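You operate a simulated robot arm through the tools that you are given. There is no shell and no other tool.

Carry out the task below with a simulated robot arm. There is one attempt and no reset: what you move stays moved.

JOB
Shut the stitcher down: foot up, motor off, plate to load, lamp off.
Fine: foot up by its lever and motor off before the plate moves.
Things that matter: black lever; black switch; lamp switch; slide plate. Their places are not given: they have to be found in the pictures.

Only the result counts: the job must be done as asked and must still hold three seconds after the hand-in. Knocking over, shifting, dropping, spilling or breaking anything else fails it.

ROBOT AND FRAMES
A 6-joint arm with a two-finger gripper, fixed in place. Base frame: the origin is on the floor under the middle of its stand, x ahead of it, y to its left, z up. Readings come in m, rad, newtons and seconds.
With the tool pointing down near the work surface it reaches from about 0.36 to 0.86 m from the base axis. Its first joint turns from -2.897 to 2.897 rad. Payload 2.45 kg.
Tool frame: the origin (TCP) lies between the finger pads and is the grasp point; the fingertips stand 0.02 m ahead of it; z points along the fingers, y is the line along which they close. The gripper opens to 0.14 m; its body begins 0.168 m behind the TCP.
Orientation is told as [roll, pitch, yaw] about the base's x, y, z axes, in that order, counted from this pose: with the fingers straight down and closing along the base's y, the tool's x points along the base's -x, its y along +y and its z along -z.

CONTROLS
- The arm moves only by the tool play_rows. Its arguments are lists of equal length, an entry for each row: "delta_pos": the shift along the tool's x, y, z in m, a list of three; "delta_rot": the turn, a rotation vector about the tool's x, y, z in rad, a list of three; "claw": the closure, from 0 (fully open) to 1 (shut). In form: {"delta_pos": [[dx, dy, dz], ...], "delta_rot": [[rx, ry, rz], ...], "claw": [claw, ...]}. A call has 1 to 20 rows; each row shifts and turns the commanded pose from where the row before left it, along the tool's axes as they then stand. A row lasts 0.2 s, in which the tool goes at most 0.05 m and 0.15 rad; a call with a longer step from one row to the next is refused whole, and so is a gripper value outside its range. A pose out of reach is approached as far as the arm can. The call stops where the force on the tool passes 90 N (or 10 N more than at its start, if that is more) or the arm is blocked; 0.2 s more then pass. The fingers move at their own pace (about 0.045 m/s each) and stop on an object; they squeeze with about 32 N. The grip force told is the motor's: it shows also when the fingers shut on nothing. Time passes only in rows, and 0.2 s behind the last, so rows that do not move let the fingers close. The reply holds the time, the measured pose of the TCP, the force on the tool along the base axes, the opening and the grip force, in the units named above and with some noise, with the torque about the TCP (base axes, N m) and any sound that the robot's microphone picked up.
- Cameras (640 x 400 px; columns grow to the right, rows downward): "scene" is fixed at [0.2204, -0.6503, 1.4575]; the picture's right is [0.81, -0.58, 0.00], its down [-0.13, -0.18, -0.98] and it looks along [0.57, 0.79, -0.22] (base axes); focal length 357 px, centre (320, 200). "wrist" rides on the gripper at [0.078, 0.011, -0.209] in the tool frame; the picture's right is [-0.14, 0.99, 0.00], its down [-0.92, -0.13, -0.37] and it looks along [-0.36, -0.05, 0.93] (tool axes); focal length 280 px, centre (320, 200).
- capture(camera): a new picture of that camera. No time passes.
- raise_lower(by): moves the trunk up (or, below 0, down) by that many m; the arm rides with it, the base frame stays. It gives what a move gives, with no picture.
- measure_at(camera, pixels): for up to 12 pixels [column, row] of the newest picture of that camera ("zoom" is the newest enlarged one), the place [x, y, z] in the base frame of the surface seen there, good to about 0.002 m. No time passes.
- zoom(camera, box): a new picture of the part [left, top, right, bottom] of that camera's present view, enlarged. No time passes.
- finish_job(): hands the job in; it is judged then, once.

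Leave the gripper open and the arm clear of the work at the hand-in unless told otherwise.

The tools are called after ">>>" as a command line: name --argument value ..., lists and objects as JSON in quotes. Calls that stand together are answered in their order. play_rows: Moves the arm, as the interface text tells. Its arguments: {"type":"object","properties":{"delta_pos":{"type":"array","items":{"type":"array","items":{"type":"number"}}},"delta_rot":{"type":"array","items":{"type":"array","items":{"type":"number"}}},"claw":{"type":"array","items":{"type":"number"}}},"required":["delta_pos","delta_rot","claw"]} The other tools are called the same way: raise_lower (by) moves the trunk up or down; capture (camera) takes a picture; measure_at (camera, pixels) gives the place of the surface under pixels of a picture; zoom (camera, box) takes an enlarged picture of a part of a camera's view; finish_job () hands the job in.

At the start:

```text
clock: 0.0
tcp_pos: [0.5697, 0.1209, 1.3994]
orientation: [0.001, 0.001, 0.001]
contact_force: [0.4, -0.2, 0.4]
ft_torque: [0.0, 0.01, -0.01]
opening: 0.1401
finger_force: 0.0
trunk travel left (down, up): [-0.15, 0.08]
```

scene: 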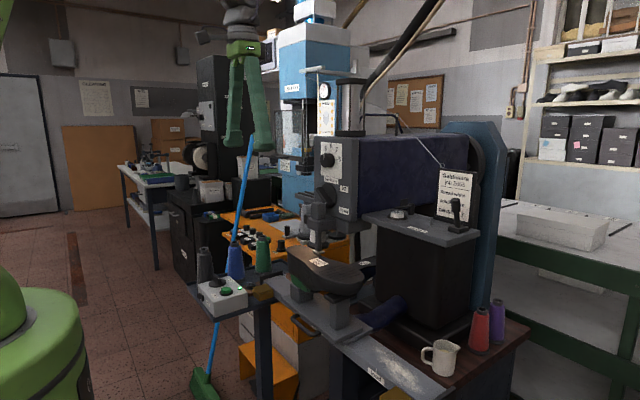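
wrist: 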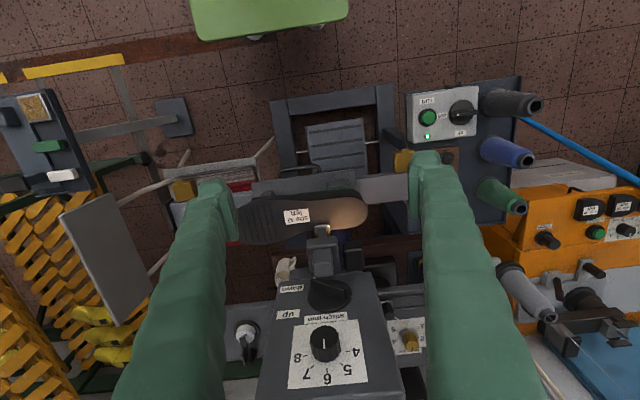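

I see a stitching machine with labels and several controls. I'll zoom into the pictures to find the black lever, black switch, lamp switch and slide plate.

>>> zoom --camera "scene" --box '[180, 230, 400, 368]'

>>> zoom --camera "scene" --box '[300, 120, 500, 245]'

>>> zoom --camera "wrist" --box '[230, 180, 450, 318]'

>>> zoom --camera "wrist" --box '[390, 70, 560, 176]'

>>> zoom --camera "scene" --box '[240, 270, 480, 400]'

```text
2.90 times, centred on (290, 299) of scene
```

zoom: 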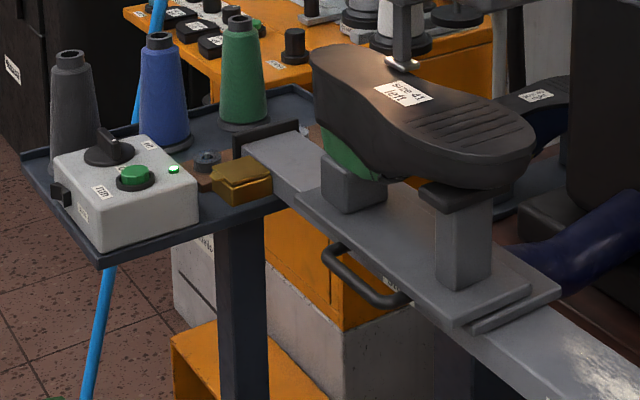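

```text
3.20 times, centred on (400, 182) of scene
```

zoom: 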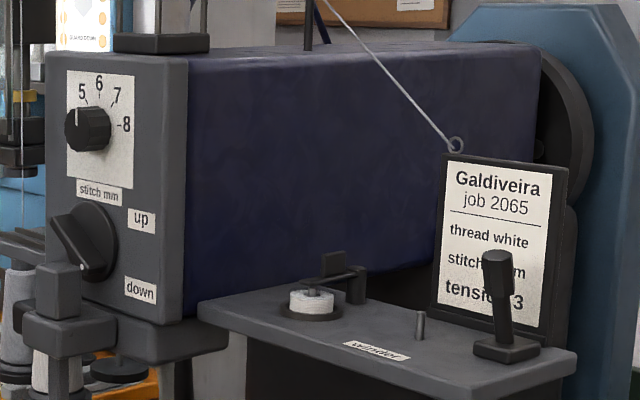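

```text
2.90 times, centred on (340, 249) of wrist
```

zoom: 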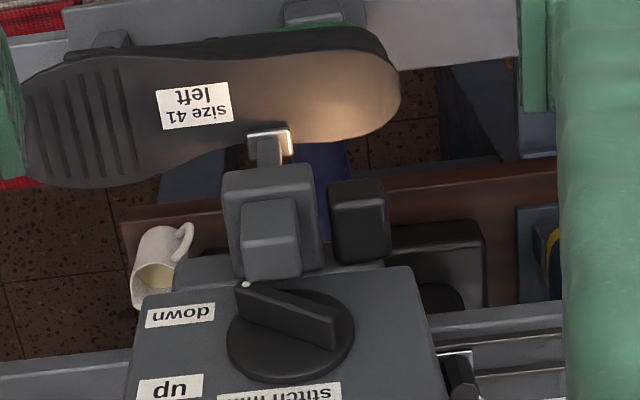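

```text
3.76 times, centred on (475, 123) of wrist
```

zoom: 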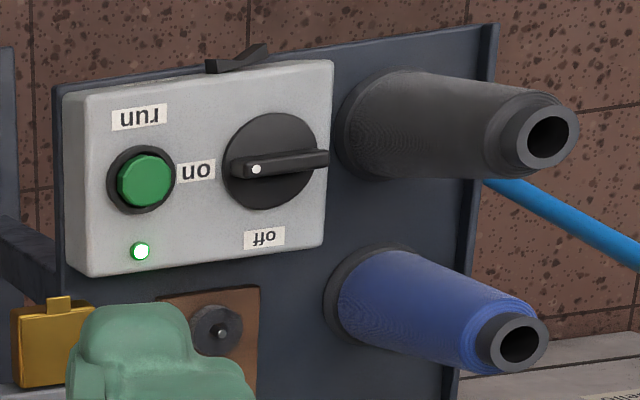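

```text
2.67 times, centred on (360, 335) of scene
```

zoom: 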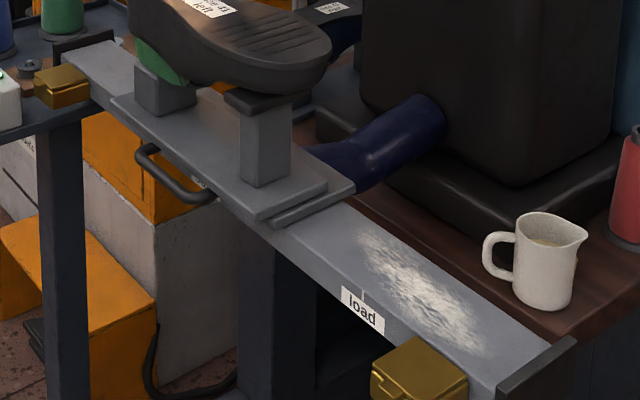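

The head's face carries a black lever with "up"/"down" labels, and the control box has a rotary switch with "on"/"off". I'll zoom in more to find the lamp and its switch and to read the plate's labels.

>>> zoom --camera "scene" --box '[300, 180, 380, 260]'

>>> zoom --camera "scene" --box '[180, 260, 280, 330]'

>>> zoom --camera "scene" --box '[320, 60, 480, 170]'

>>> zoom --camera "wrist" --box '[230, 270, 450, 400]'

>>> zoom --camera "wrist" --box '[160, 130, 440, 290]'

```text
5.00 times, centred on (340, 220) of scene
```

zoom: 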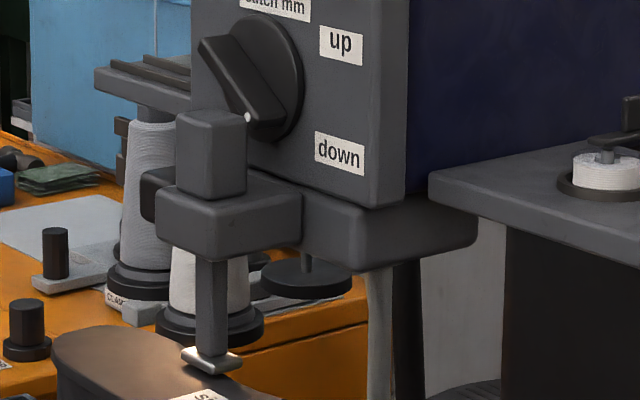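

```text
5.71 times, centred on (230, 295) of scene
```

zoom: 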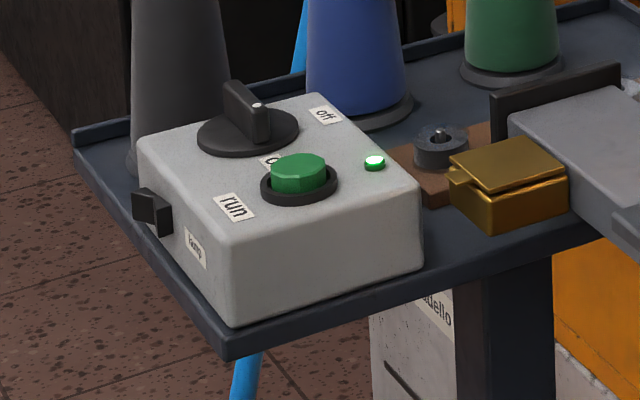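

```text
3.64 times, centred on (400, 115) of scene
```

zoom: 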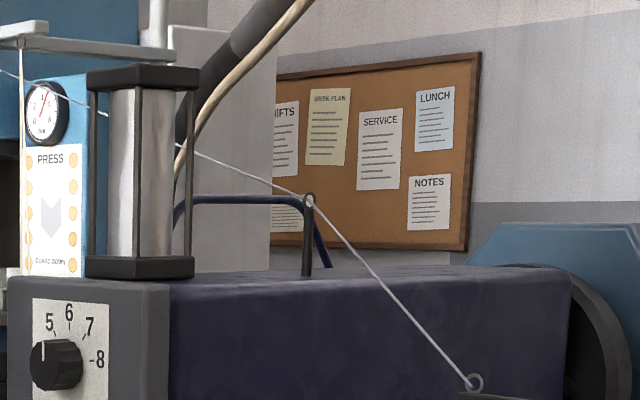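

```text
2.91 times, centred on (340, 335) of wrist
```

zoom: 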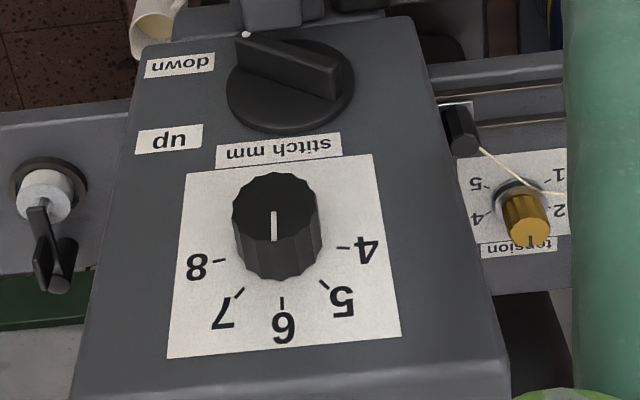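

```text
2.29 times, centred on (300, 210) of wrist
```

zoom: 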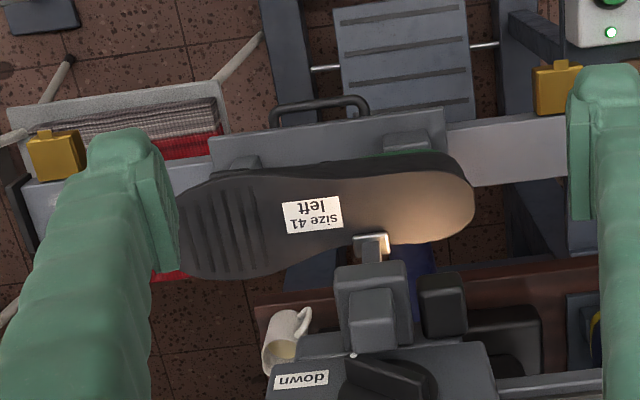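

The rocker labelled "lamp" sits on the near (-x) side of the control box. The plate slides on a rail toward the "load" mark on the -y side. Now I'll measure the key points in both current pictures.

>>> measure_at --camera "scene" --pixels '[[334, 196], [328, 190], [331, 205], [340, 200], [345, 195], [380, 150], [367, 188], [368, 211], [357, 215], [320, 236], [333, 170], [316, 250]]'

>>> measure_at --camera "wrist" --pixels '[[456, 117], [458, 113], [470, 112], [428, 117], [452, 89], [427, 136], [412, 100], [478, 95], [415, 140], [460, 130], [329, 295], [345, 291]]'

>>> zoom --camera "scene" --box '[190, 270, 254, 320]'

>>> zoom --camera "wrist" --box '[400, 70, 500, 140]'

>>> zoom --camera "scene" --box '[240, 270, 400, 370]'

```text
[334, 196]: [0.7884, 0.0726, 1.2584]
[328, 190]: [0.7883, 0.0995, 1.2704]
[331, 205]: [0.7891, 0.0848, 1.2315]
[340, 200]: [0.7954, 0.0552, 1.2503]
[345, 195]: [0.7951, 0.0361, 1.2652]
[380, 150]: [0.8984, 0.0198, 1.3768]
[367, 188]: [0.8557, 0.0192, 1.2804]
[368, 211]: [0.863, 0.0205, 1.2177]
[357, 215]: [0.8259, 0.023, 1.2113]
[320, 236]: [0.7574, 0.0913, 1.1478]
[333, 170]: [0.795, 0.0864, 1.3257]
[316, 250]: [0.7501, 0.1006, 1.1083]
```

```text
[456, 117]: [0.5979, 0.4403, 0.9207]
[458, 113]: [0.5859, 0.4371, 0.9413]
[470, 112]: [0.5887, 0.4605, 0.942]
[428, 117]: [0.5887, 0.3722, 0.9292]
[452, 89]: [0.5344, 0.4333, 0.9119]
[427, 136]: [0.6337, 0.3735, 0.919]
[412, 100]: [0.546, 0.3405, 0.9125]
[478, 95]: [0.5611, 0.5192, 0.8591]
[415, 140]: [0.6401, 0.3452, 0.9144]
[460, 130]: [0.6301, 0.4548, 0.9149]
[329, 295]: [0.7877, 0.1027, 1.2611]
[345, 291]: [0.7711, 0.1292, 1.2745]
```

```text
8.00 times, centred on (222, 295) of scene
```

zoom: 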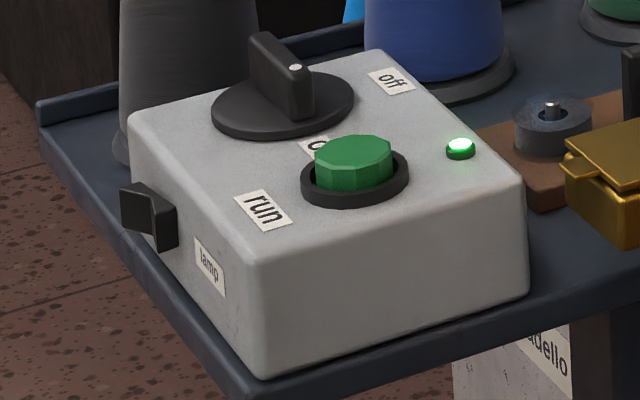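

```text
5.71 times, centred on (450, 105) of wrist
```

zoom: 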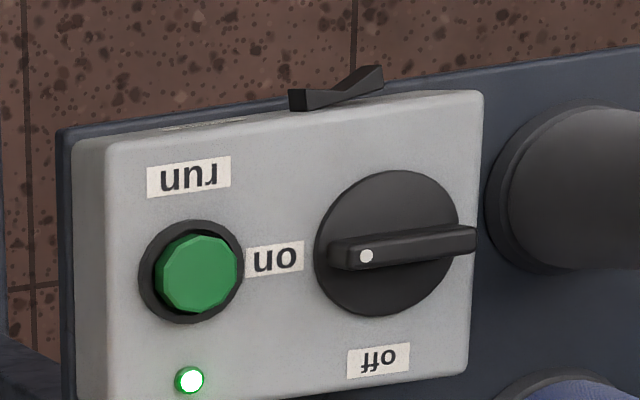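

```text
4.00 times, centred on (320, 320) of scene
```

zoom: 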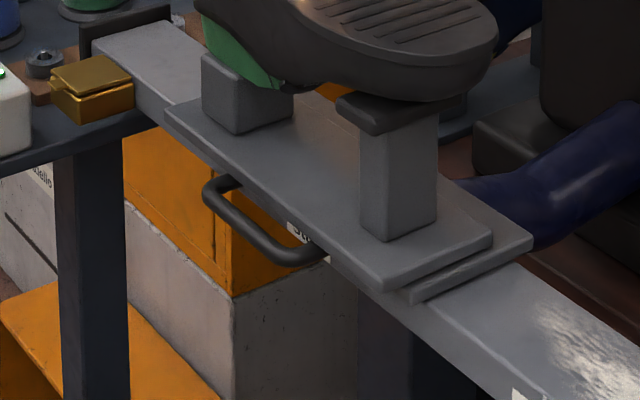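

The rocker's halves aren't clear from this angle. I'll look at the gripper fingers and take more precise measurements on the lever, plate and rocker.

>>> zoom --camera "scene" --box '[190, 0, 310, 160]'

>>> zoom --camera "scene" --box '[308, 180, 372, 220]'

>>> measure_at --camera "zoom" --pixels '[[100, 70], [135, 60], [170, 140], [195, 170], [215, 80], [250, 150], [200, 40], [240, 200], [130, 190], [110, 150], [60, 260], [290, 240]]'

```text
2.50 times, centred on (250, 80) of scene
```

zoom: 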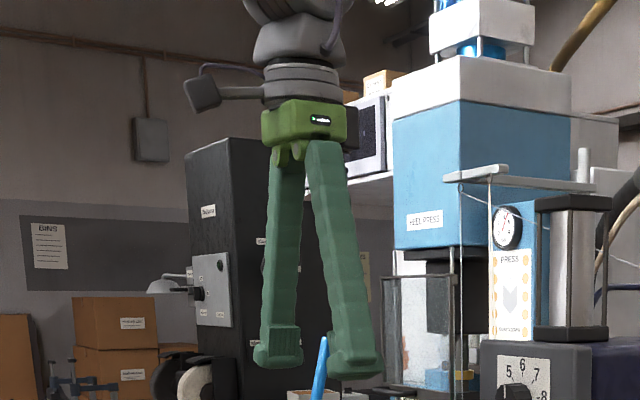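

```text
10.00 times, centred on (340, 200) of scene
```

zoom: 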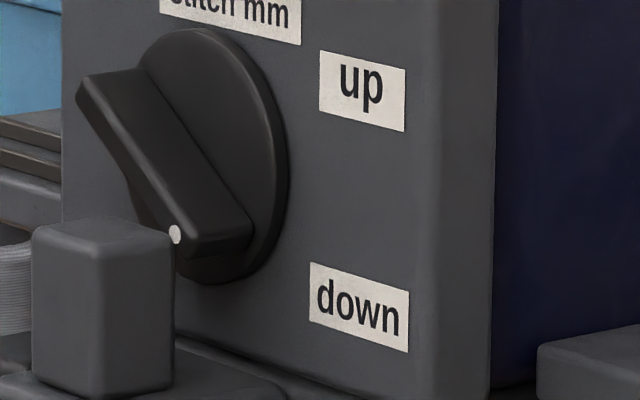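

```text
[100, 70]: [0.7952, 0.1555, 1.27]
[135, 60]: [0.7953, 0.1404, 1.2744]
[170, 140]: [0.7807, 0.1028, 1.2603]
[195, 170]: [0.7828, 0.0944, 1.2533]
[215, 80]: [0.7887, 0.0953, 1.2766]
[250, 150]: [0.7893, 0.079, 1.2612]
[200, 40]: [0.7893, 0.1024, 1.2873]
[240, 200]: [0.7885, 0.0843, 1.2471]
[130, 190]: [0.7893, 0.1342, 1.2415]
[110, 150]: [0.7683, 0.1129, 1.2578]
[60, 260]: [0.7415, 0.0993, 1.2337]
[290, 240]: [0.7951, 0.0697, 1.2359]
```

I'll measure the lever's fin itself with more points in this zoom.

>>> measure_at --camera "zoom" --pixels '[[92, 100], [115, 85], [130, 120], [175, 236], [190, 245], [220, 238], [245, 232], [150, 170], [200, 270], [284, 180], [160, 45], [100, 130]]'

>>> measure_at --camera "wrist" --pixels '[[315, 281], [330, 285], [347, 299], [308, 296], [351, 285], [328, 343], [325, 244], [362, 256], [330, 259], [322, 228], [350, 380], [300, 380]]'

>>> measure_at --camera "scene" --pixels '[[307, 332], [298, 318], [318, 336], [350, 348], [375, 330], [283, 302], [370, 372], [400, 390], [390, 355], [262, 292], [345, 310], [300, 298]]'

```text
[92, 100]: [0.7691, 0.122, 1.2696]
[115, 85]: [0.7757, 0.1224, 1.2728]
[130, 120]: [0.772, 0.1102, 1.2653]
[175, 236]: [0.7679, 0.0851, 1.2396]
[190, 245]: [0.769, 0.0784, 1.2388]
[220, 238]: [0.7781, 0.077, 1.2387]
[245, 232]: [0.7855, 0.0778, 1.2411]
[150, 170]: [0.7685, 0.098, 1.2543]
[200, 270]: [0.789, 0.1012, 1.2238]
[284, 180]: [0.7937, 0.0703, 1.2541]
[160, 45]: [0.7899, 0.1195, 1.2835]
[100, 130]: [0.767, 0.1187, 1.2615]
```

```text
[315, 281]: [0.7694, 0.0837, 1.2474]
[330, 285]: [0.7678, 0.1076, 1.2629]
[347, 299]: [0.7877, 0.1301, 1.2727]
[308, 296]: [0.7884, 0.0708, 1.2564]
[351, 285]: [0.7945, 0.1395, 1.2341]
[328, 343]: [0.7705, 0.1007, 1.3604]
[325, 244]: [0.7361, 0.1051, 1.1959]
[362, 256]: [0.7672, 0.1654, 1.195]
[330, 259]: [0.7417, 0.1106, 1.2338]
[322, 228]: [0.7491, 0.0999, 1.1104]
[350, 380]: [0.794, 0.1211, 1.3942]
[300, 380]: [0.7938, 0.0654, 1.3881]
```

```text
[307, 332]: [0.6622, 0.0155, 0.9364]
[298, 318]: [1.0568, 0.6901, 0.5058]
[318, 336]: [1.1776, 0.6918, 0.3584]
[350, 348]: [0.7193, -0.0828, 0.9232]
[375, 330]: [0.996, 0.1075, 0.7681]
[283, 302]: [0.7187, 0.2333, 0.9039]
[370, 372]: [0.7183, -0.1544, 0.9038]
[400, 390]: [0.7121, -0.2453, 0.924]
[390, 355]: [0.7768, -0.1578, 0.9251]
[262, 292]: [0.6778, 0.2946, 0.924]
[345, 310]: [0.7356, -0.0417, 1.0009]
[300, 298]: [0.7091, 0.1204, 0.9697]
```

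The lever's pivot is near (y 0.10, z 1.255) on the face at x≈0.79. Its fin sticks out to x≈0.767 and its dot end points at "down". A block top at z≈1.234 lies just in front and below. I'll tilt the tool forward in place, about 0.75 rad around the tool's y, so the wrist camera sees the head's face and plate from the front.

>>> play_rows --delta_pos '[[0, 0, 0], [0, 0, 0], [0, 0, 0], [0, 0, 0], [0, 0, 0], [0, 0, 0]]' --delta_rot '[[0, -0.15, 0], [0, -0.15, 0], [0, -0.15, 0], [0, -0.15, 0], [0, -0.15, 0], [0, 0, 0]]' --claw '[0, 0, 0, 0, 0, 0]'

>>> capture --camera "wrist"

```text
clock: 1.4
tcp_pos: [0.5705, 0.1205, 1.4002]
orientation: [0.0, -0.751, -0.001]
contact_force: [-0.3, -0.8, 0.4]
ft_torque: [-0.03, 0.0, -0.03]
opening: 0.1399
finger_force: 0.1
trunk travel left (down, up): [-0.15, 0.08]
```

```text
taken
```

wrist: 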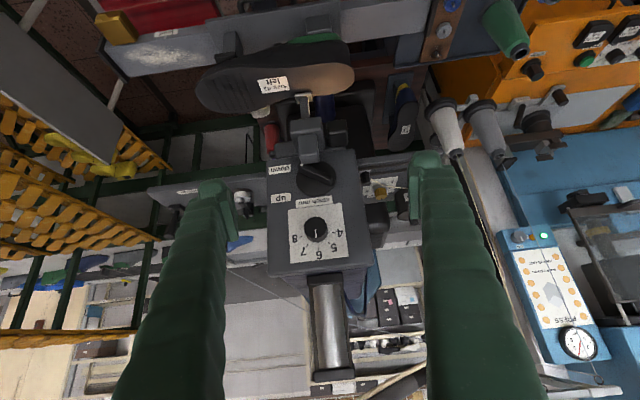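

The forward view works; the picture is upside down. I'll zoom in on the head's face, the block in front of it and the rail.

>>> zoom --camera "wrist" --box '[260, 90, 400, 190]'

>>> zoom --camera "wrist" --box '[90, 0, 440, 110]'

```text
4.00 times, centred on (330, 140) of wrist
```

zoom: 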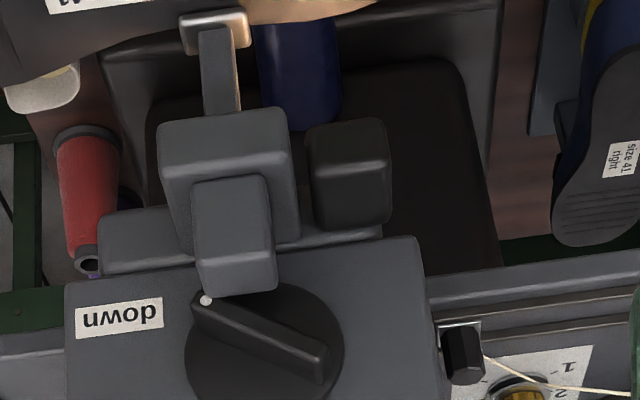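

```text
1.83 times, centred on (265, 55) of wrist
```

zoom: 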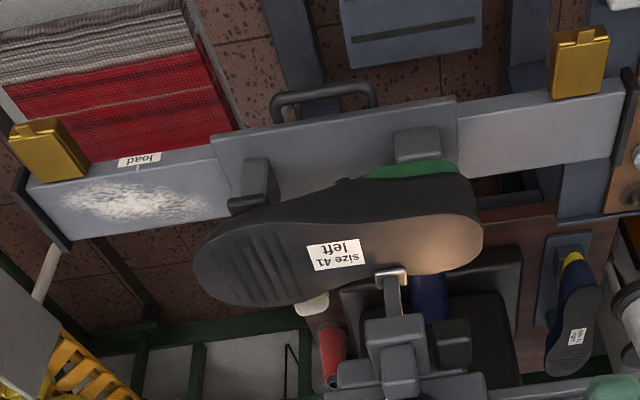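

Now I'll measure the small block, the lever fin, the knob above it, and the plate, handle and load mark in this picture.

>>> measure_at --camera "wrist" --pixels '[[310, 147], [310, 160], [300, 138], [317, 138], [317, 157], [303, 168], [328, 179], [316, 173], [316, 232], [308, 222], [326, 222], [316, 216]]'

>>> zoom --camera "wrist" --box '[90, 20, 290, 120]'

>>> measure_at --camera "zoom" --pixels '[[250, 70], [300, 70], [180, 90], [150, 130], [200, 180], [100, 160], [60, 110], [410, 70], [545, 60], [480, 40], [450, 110], [540, 90]]'

```text
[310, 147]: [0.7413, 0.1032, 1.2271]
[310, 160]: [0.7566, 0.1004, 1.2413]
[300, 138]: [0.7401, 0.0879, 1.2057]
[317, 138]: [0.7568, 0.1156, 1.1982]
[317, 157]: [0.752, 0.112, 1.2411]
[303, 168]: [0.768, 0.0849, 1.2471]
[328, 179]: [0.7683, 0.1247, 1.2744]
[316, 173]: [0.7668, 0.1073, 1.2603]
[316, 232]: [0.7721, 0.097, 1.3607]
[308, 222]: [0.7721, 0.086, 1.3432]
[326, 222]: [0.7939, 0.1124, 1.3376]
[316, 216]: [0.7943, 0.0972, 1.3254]
```

```text
3.20 times, centred on (190, 70) of wrist
```

zoom: 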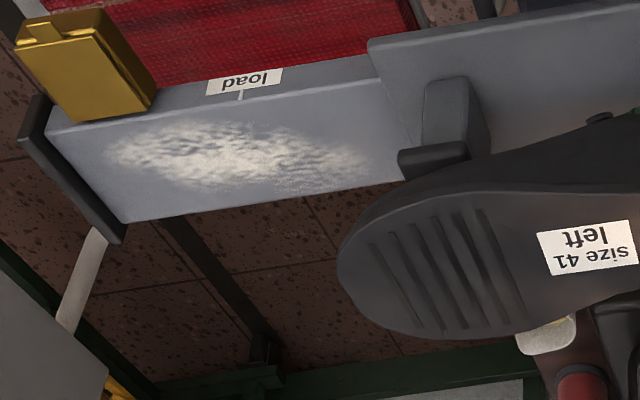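

```text
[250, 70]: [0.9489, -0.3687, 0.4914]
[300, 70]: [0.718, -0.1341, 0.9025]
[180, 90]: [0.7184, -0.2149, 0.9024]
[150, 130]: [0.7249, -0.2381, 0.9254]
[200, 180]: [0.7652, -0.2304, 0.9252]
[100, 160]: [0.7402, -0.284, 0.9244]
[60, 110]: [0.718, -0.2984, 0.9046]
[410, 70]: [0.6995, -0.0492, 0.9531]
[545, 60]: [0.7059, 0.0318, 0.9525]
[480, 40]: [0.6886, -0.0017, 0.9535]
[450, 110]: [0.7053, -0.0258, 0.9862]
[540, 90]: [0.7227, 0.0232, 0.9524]
```

I'll close the fingers here in free space, about 10 still rows, so I can see how wide the closed fingertips are before pushing the lever with them.

>>> play_rows --delta_pos '[[0, 0, 0], [0, 0, 0], [0, 0, 0], [0, 0, 0], [0, 0, 0], [0, 0, 0], [0, 0, 0], [0, 0, 0], [0, 0, 0], [0, 0, 0]]' --delta_rot '[[0, 0, 0], [0, 0, 0], [0, 0, 0], [0, 0, 0], [0, 0, 0], [0, 0, 0], [0, 0, 0], [0, 0, 0], [0, 0, 0], [0, 0, 0]]' --claw '[1, 1, 1, 1, 1, 1, 1, 1, 1, 1]'

>>> capture --camera "wrist"

>>> zoom --camera "scene" --box '[180, 20, 340, 140]'

```text
clock: 3.6
tcp_pos: [0.5703, 0.1199, 1.3998]
orientation: [0.0, -0.747, 0.0]
contact_force: [0.0, 0.3, -0.6]
ft_torque: [0.0, 0.03, 0.02]
opening: 0.0001
finger_force: 29.7
trunk travel left (down, up): [-0.15, 0.08]
```

```text
taken
```

wrist: 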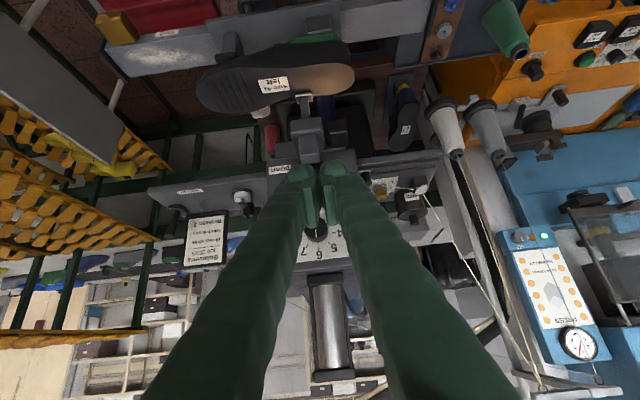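

```text
3.33 times, centred on (260, 80) of scene
```

zoom: 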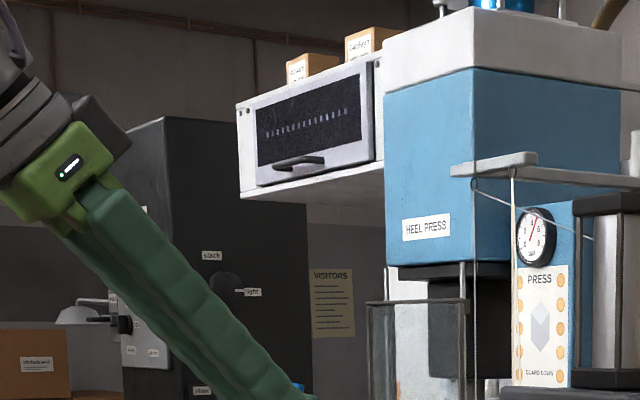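

I'll zoom on the closed fingertips and measure their sides.

>>> zoom --camera "wrist" --box '[250, 140, 390, 240]'

>>> measure_at --camera "zoom" --pixels '[[110, 170], [140, 140], [180, 130], [235, 130], [280, 135], [340, 140], [370, 180], [250, 190], [300, 190], [395, 230], [80, 240], [325, 300]]'

>>> zoom --camera "scene" --box '[220, 80, 300, 160]'

```text
4.00 times, centred on (320, 190) of wrist
```

zoom: 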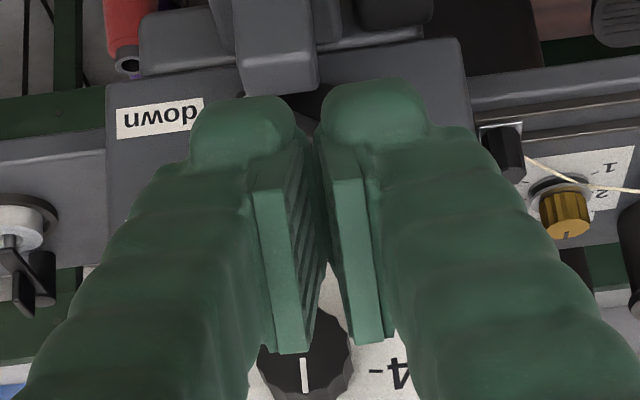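

```text
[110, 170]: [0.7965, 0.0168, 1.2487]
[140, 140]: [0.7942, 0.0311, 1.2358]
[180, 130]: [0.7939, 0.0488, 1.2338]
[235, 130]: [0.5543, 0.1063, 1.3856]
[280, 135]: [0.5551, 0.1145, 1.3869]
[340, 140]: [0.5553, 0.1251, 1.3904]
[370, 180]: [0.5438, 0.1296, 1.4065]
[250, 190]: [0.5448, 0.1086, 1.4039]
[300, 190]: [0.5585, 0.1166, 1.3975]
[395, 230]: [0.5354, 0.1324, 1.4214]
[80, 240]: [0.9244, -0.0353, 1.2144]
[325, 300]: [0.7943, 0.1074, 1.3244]
```

```text
5.00 times, centred on (260, 120) of scene
```

zoom: 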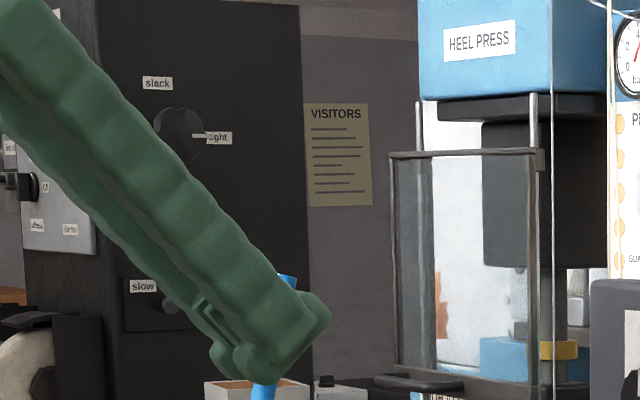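

The closed tips are about 0.05 m wide along y and about ±0.02 m along tool x. I plan to press down on the lever's upper, +y end, which rotates the dot end up. I'll tilt to about 65° from vertical and move to a standoff in front of the lever.

>>> play_rows --delta_pos '[[0, 0, 0], [0, 0, 0], [0, 0, 0], [0.0016, 0.005, 0.0295], [0.0016, 0.005, 0.0295], [0.0016, 0.005, 0.0295], [0.0016, 0.005, 0.0295], [0.0014, 0.005, 0.0295], [0, 0, 0]]' --delta_rot '[[0, -0.13, 0], [0, -0.13, 0], [0, -0.12, 0], [0, 0, 0], [0, 0, 0], [0, 0, 0], [0, 0, 0], [0, 0, 0], [0, 0, 0]]' --claw '[1, 1, 1, 1, 1, 1, 1, 1, 1]'

>>> capture --camera "scene"

>>> capture --camera "wrist"

>>> zoom --camera "scene" --box '[260, 140, 380, 215]'

```text
clock: 5.6
tcp_pos: [0.7, 0.1457, 1.3287]
orientation: [0.0, -1.13, -0.001]
contact_force: [0.7, 0.2, 0.5]
ft_torque: [0.0, 0.0, -0.03]
opening: 0.0
finger_force: 29.0
trunk travel left (down, up): [-0.15, 0.08]
```

```text
taken
```

scene: 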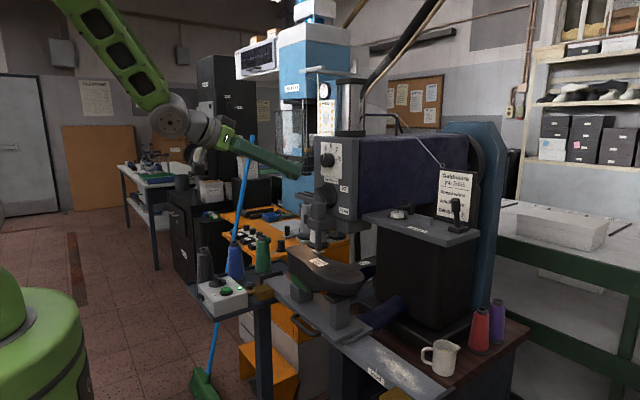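

```text
taken
```

wrist: 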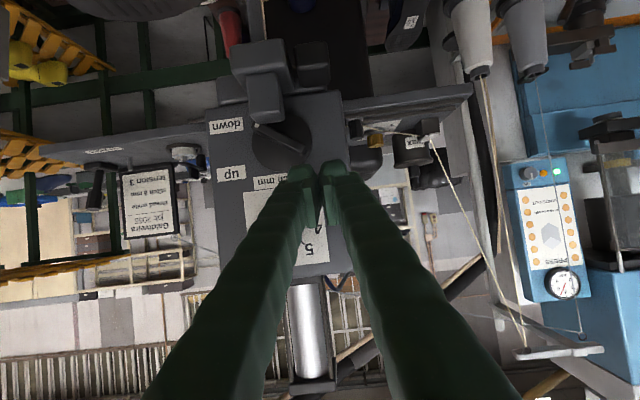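

```text
5.33 times, centred on (320, 178) of scene
```

zoom: 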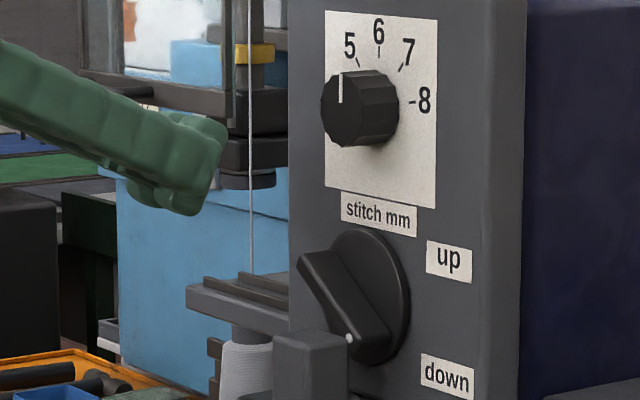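

The pose matches the plan. I'll measure the fingertip's outline points in this zoom to confirm its size.

>>> measure_at --camera "zoom" --pixels '[[185, 208], [205, 190], [218, 150], [205, 125], [150, 180], [140, 195], [175, 150], [180, 210], [305, 260], [345, 335], [330, 270], [318, 290]]'

>>> measure_at --camera "wrist" --pixels '[[265, 125], [270, 140], [300, 150], [285, 143], [290, 120], [255, 150]]'

```text
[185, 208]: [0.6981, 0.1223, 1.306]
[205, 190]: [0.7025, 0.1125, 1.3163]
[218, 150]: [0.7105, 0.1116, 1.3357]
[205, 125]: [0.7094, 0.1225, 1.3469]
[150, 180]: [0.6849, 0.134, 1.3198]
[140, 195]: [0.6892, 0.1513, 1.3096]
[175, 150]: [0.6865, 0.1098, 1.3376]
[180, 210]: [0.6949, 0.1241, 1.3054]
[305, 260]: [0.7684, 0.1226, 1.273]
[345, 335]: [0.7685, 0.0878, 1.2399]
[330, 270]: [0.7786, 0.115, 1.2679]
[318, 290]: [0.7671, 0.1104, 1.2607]
```

```text
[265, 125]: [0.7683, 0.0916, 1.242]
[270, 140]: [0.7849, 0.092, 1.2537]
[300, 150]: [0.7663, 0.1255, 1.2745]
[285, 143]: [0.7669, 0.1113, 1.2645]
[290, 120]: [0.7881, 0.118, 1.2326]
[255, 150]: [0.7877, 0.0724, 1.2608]
```

Each closed fingertip side sits about 0.036 m from the axis and the bottom about 0.022 m below it. I'll go nearly horizontal (1.43 rad) for better overlap with the fin, then move in above the fin's upper end and below the knob.

>>> play_rows --delta_pos '[[0, 0, 0], [0, 0, 0], [0, 0, 0], [0.0016, 0.0011, 0.0184], [0.0016, 0.0011, 0.0184], [0.0016, 0.0011, 0.0184], [0.0016, 0.001, 0.0184], [0, 0, 0]]' --delta_rot '[[0, -0.15, 0], [0, -0.15, 0], [0, 0, 0], [0, 0, 0], [0, 0, 0], [0, 0, 0], [0, 0, 0], [0, 0, 0]]' --claw '[1, 1, 1, 1, 1, 1, 1, 1]'

>>> zoom --camera "scene" --box '[280, 150, 376, 210]'

>>> capture --camera "wrist"

```text
clock: 7.4
tcp_pos: [0.7714, 0.1491, 1.3131]
orientation: [-0.001, -1.43, -0.002]
contact_force: [0.0, 0.1, -0.1]
ft_torque: [0.0, -0.02, 0.03]
opening: 0.0
finger_force: 29.4
trunk travel left (down, up): [-0.15, 0.08]
```

```text
6.67 times, centred on (328, 180) of scene
```

zoom: 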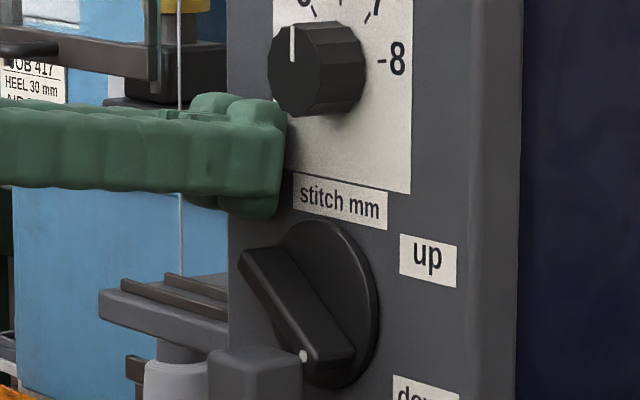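

```text
taken
```

wrist: 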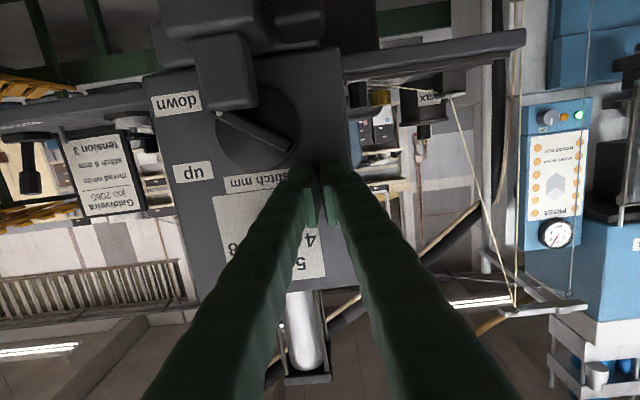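

There's no contact and the tip sits just above the fin end. I'll press down slowly, shifting slightly to -y, in 4 mm rows, and watch the force.

>>> play_rows --delta_pos '[[0.004, -0.002, 0.0006], [0.004, -0.002, 0.0006], [0.004, -0.002, 0.0006], [0.004, 0, 0.0006], [0.004, 0, 0.0006], [0.004, 0, 0.0006], [0, 0, 0]]' --delta_rot '[[0, 0, 0], [0, 0, 0], [0, 0, 0], [0, 0, 0], [0, 0, 0], [0, 0, 0], [0, 0, 0]]' --claw '[1, 1, 1, 1, 1, 1, 1]'

>>> zoom --camera "scene" --box '[280, 160, 376, 220]'

>>> zoom --camera "wrist" --box '[140, 60, 380, 210]'

```text
clock: 9.0
tcp_pos: [0.7724, 0.1401, 1.2869]
orientation: [0.001, -1.427, -0.005]
contact_force: [-0.2, -0.5, 0.8]
ft_torque: [0.01, 0.05, 0.03]
opening: 0.0
finger_force: 29.1
trunk travel left (down, up): [-0.15, 0.08]
```

```text
6.67 times, centred on (328, 190) of scene
```

zoom: 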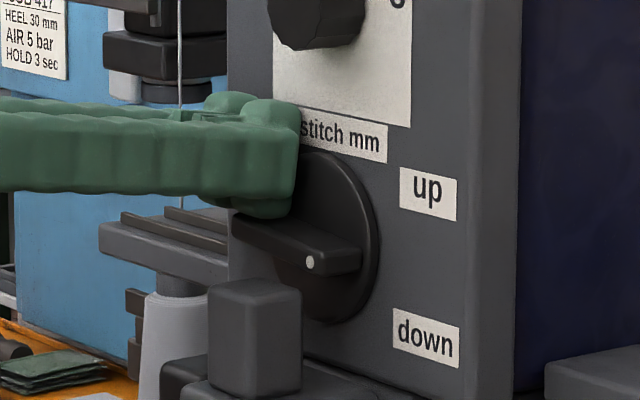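

```text
2.67 times, centred on (260, 135) of wrist
```

zoom: 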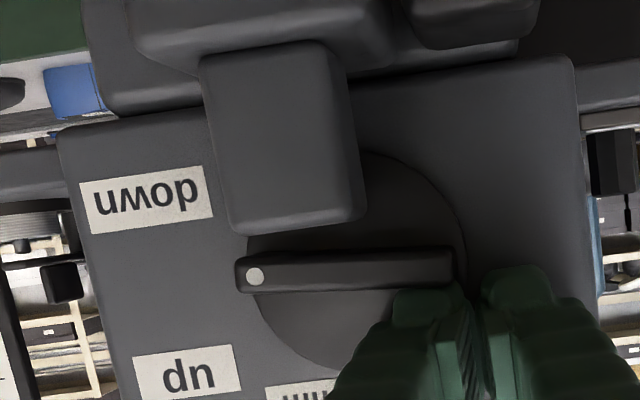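

The lever turned with little force and now points level at -y. I'll lift 2 mm, shift 7 mm to +y for leverage near the fin's end, and press down further.

>>> play_rows --delta_pos '[[-0.003, 0.0035, -0.0004], [0, 0.0035, 0], [0.003, 0, 0.0004], [0.003, 0, 0.0004], [0.003, 0, 0.0004], [0.003, 0, 0.0004], [0.003, 0, 0.0004], [0, 0, 0]]' --delta_rot '[[0, 0, 0], [0, 0, 0], [0, 0, 0], [0, 0, 0], [0, 0, 0], [0, 0, 0], [0, 0, 0], [0, 0, 0]]' --claw '[1, 1, 1, 1, 1, 1, 1, 1]'

>>> zoom --camera "scene" --box '[280, 160, 376, 220]'

>>> zoom --camera "wrist" --box '[140, 60, 380, 210]'

```text
clock: 10.8
tcp_pos: [0.7735, 0.1502, 1.2762]
orientation: [-0.007, -1.43, 0.004]
contact_force: [0.1, -0.4, 0.0]
ft_torque: [0.0, -0.01, 0.01]
opening: 0.0
finger_force: 29.9
trunk travel left (down, up): [-0.15, 0.08]
```

```text
6.67 times, centred on (328, 190) of scene
```

zoom: 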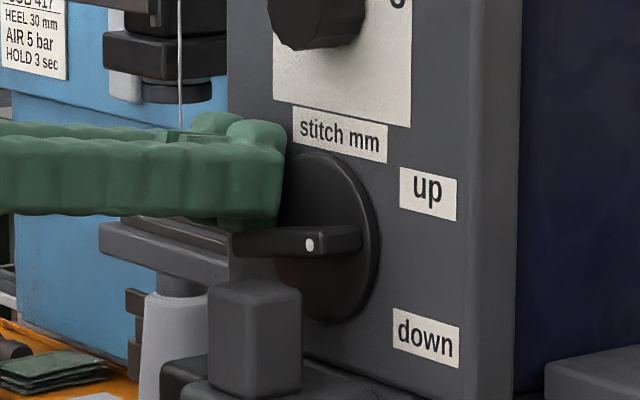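

```text
2.67 times, centred on (260, 135) of wrist
```

zoom: 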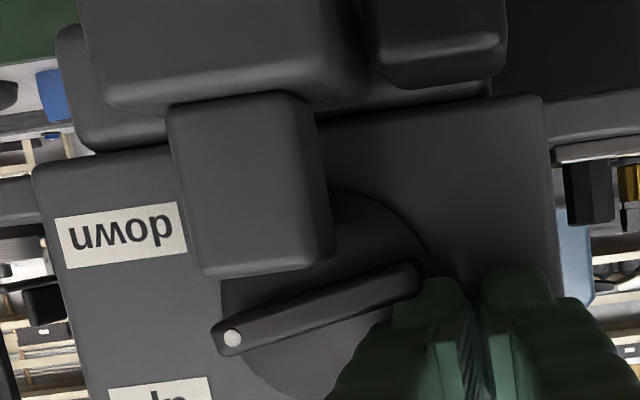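

The dot has risen past level toward "up". I'll keep pressing down another 9 mm in small rows.

>>> play_rows --delta_pos '[[0.003, 0, 0.0004], [0.003, 0, 0.0004], [0.003, 0, 0.0004], [0, 0, 0]]' --delta_rot '[[0, 0, 0], [0, 0, 0], [0, 0, 0], [0, 0, 0]]' --claw '[1, 1, 1, 1]'

>>> zoom --camera "scene" --box '[280, 160, 376, 220]'

>>> zoom --camera "wrist" --box '[140, 60, 380, 210]'

```text
clock: 11.8
tcp_pos: [0.7723, 0.1513, 1.2675]
orientation: [-0.043, -1.429, 0.039]
contact_force: [1.0, -0.3, -0.8]
ft_torque: [0.02, -0.01, 0.02]
opening: 0.0
finger_force: 29.8
trunk travel left (down, up): [-0.15, 0.08]
```

```text
6.67 times, centred on (328, 190) of scene
```

zoom: 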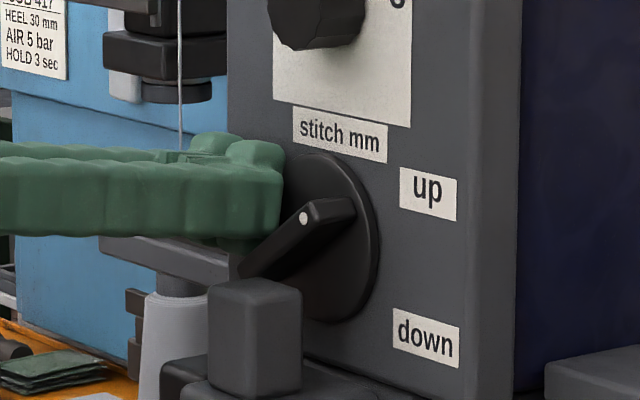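

```text
2.67 times, centred on (260, 135) of wrist
```

zoom: 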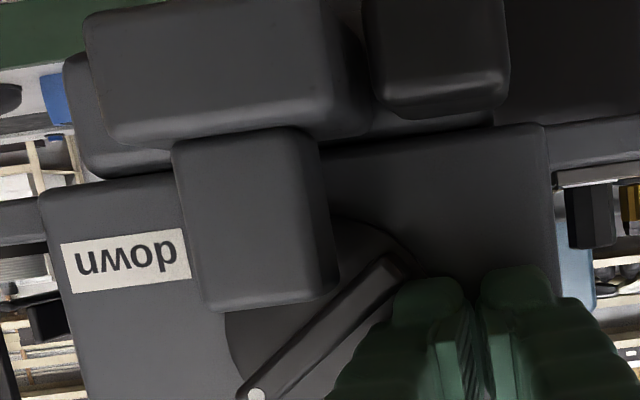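

The lever has swung to "up" with its dot at the upper right. I'll check whether the foot has lifted off the sole.

>>> zoom --camera "scene" --box '[284, 210, 364, 260]'

>>> zoom --camera "scene" --box '[300, 180, 356, 215]'

>>> measure_at --camera "zoom" --pixels '[[280, 180], [340, 160], [200, 270], [370, 150], [250, 220], [380, 200]]'

```text
8.00 times, centred on (324, 235) of scene
```

zoom: 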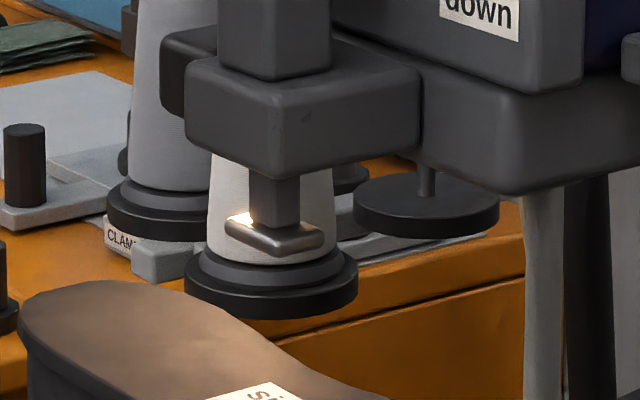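

```text
11.43 times, centred on (328, 198) of scene
```

zoom: 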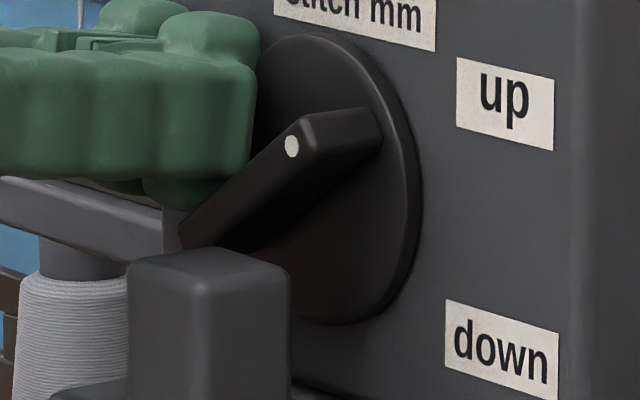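

```text
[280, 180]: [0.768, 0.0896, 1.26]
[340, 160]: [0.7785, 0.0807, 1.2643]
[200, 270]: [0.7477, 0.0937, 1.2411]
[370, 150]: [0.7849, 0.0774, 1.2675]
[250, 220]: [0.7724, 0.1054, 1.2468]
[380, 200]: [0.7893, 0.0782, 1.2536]
```

The foot is raised clear of the sole. I'll back the tool off, up a little then straight back, and check that the lever stays up.

>>> play_rows --delta_pos '[[-0.006, 0.002, 0], [-0.006, 0.002, -0.01], [0, 0, -0.03], [0, 0, -0.04], [0, 0, -0.04], [0, 0, -0.04], [0, 0, 0]]' --delta_rot '[[0, 0, 0], [0, 0, 0], [0, 0, 0], [0, 0, 0], [0, 0, 0], [0, 0, 0], [0, 0, 0]]' --claw '[1, 1, 1, 1, 1, 1, 1]'

>>> zoom --camera "scene" --box '[280, 170, 376, 240]'

>>> measure_at --camera "zoom" --pixels '[[294, 161], [340, 158], [230, 215], [260, 200], [320, 150], [350, 150]]'

>>> capture --camera "wrist"

```text
clock: 13.4
tcp_pos: [0.6386, 0.1746, 1.3038]
orientation: [0.008, -1.429, -0.011]
contact_force: [-0.3, -0.5, 0.1]
ft_torque: [0.01, 0.01, 0.02]
opening: 0.0
finger_force: 29.9
out of reach, approached as far as the arm can: row 5, 6
trunk travel left (down, up): [-0.15, 0.08]
```

```text
5.71 times, centred on (328, 205) of scene
```

zoom: 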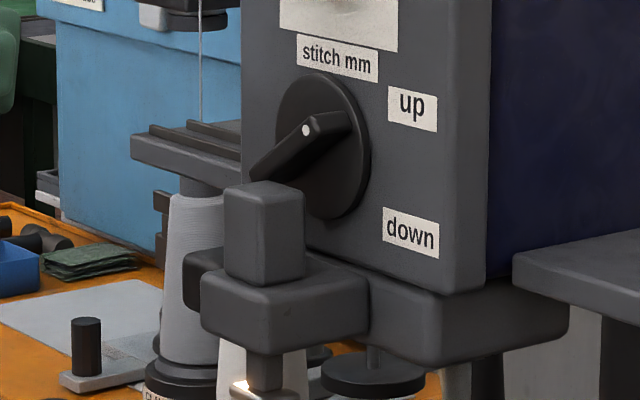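

```text
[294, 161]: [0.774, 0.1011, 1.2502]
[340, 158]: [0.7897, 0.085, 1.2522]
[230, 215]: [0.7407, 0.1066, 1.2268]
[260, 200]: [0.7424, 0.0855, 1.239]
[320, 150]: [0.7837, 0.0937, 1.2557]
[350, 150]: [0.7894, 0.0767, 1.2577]
```

```text
taken
```

wrist: 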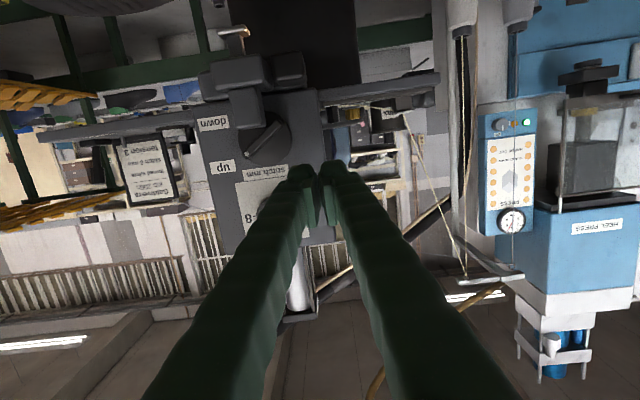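

The lever stays at "up". Next comes the motor switch. I'll turn the tool back to pointing down, opening the claw partly, before moving over the control box.

>>> play_rows --delta_pos '[[0, 0, 0], [0, 0, 0], [0, 0, 0], [0, 0, 0], [0, 0, 0], [0, 0, 0], [0, 0, 0], [0, 0, 0], [0, 0, 0], [0, 0, 0], [0, 0, 0]]' --delta_rot '[[0, 0.143, 0], [0, 0.143, 0], [0, 0.143, 0], [0, 0.143, 0], [0, 0.143, 0], [0, 0.143, 0], [0, 0.143, 0], [0, 0.143, 0], [0, 0.143, 0], [0, 0.143, 0], [0, 0, 0]]' --claw '[1, 1, 1, 1, 1, 1, 1, 1, 1, 1, 1]'

>>> capture --camera "wrist"

>>> capture --camera "scene"

```text
clock: 15.8
tcp_pos: [0.6401, 0.1733, 1.3051]
orientation: [-0.001, 0.0, 0.001]
contact_force: [0.5, 0.5, 1.0]
ft_torque: [0.02, -0.02, -0.02]
opening: 0.0
finger_force: 29.6
trunk travel left (down, up): [-0.15, 0.08]
```

```text
taken
```

wrist: 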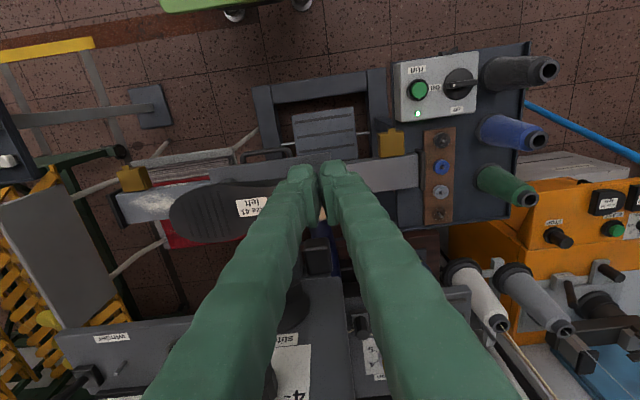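

```text
taken
```

scene: 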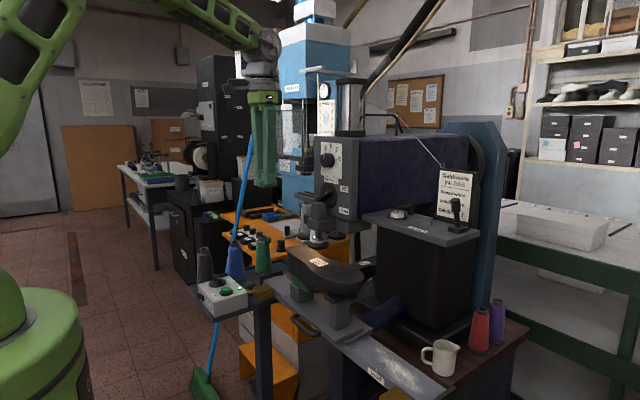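

The tool is vertical again. I'll zoom on the control box in the wrist picture and measure the switch fin, disc and neighbouring cones.

>>> zoom --camera "wrist" --box '[390, 40, 550, 140]'

>>> measure_at --camera "zoom" --pixels '[[258, 182], [300, 176], [335, 172], [280, 180], [280, 135], [280, 220], [350, 190], [228, 180], [225, 58], [255, 48], [400, 120], [470, 75]]'

>>> measure_at --camera "wrist" --pixels '[[548, 71], [488, 73], [500, 60], [500, 88], [538, 138], [488, 130], [395, 60], [405, 120], [477, 115], [470, 52], [530, 45], [430, 50]]'

```text
4.00 times, centred on (470, 90) of wrist
```

zoom: 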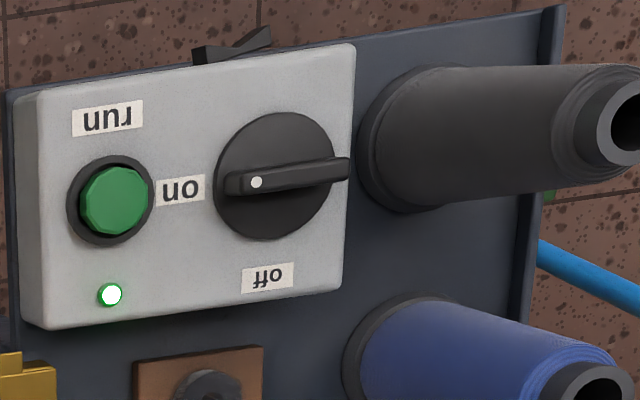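

```text
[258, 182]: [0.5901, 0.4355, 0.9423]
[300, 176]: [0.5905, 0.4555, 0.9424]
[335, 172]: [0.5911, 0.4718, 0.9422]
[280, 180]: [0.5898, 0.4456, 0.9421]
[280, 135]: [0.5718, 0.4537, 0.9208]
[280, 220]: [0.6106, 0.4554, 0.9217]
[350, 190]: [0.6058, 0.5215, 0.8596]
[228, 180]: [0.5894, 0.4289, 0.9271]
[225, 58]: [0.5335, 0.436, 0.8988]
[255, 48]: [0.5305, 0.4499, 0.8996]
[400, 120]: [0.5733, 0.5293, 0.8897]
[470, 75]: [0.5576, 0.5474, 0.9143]
```

```text
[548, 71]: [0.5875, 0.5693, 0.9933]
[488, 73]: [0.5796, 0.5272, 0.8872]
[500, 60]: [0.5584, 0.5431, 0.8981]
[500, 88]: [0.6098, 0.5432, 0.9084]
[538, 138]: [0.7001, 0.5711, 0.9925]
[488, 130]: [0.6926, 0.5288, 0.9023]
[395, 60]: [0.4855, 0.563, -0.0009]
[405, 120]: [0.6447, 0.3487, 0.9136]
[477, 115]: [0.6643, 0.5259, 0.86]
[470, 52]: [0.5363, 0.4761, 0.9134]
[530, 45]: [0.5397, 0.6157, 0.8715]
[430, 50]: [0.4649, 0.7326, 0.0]
```

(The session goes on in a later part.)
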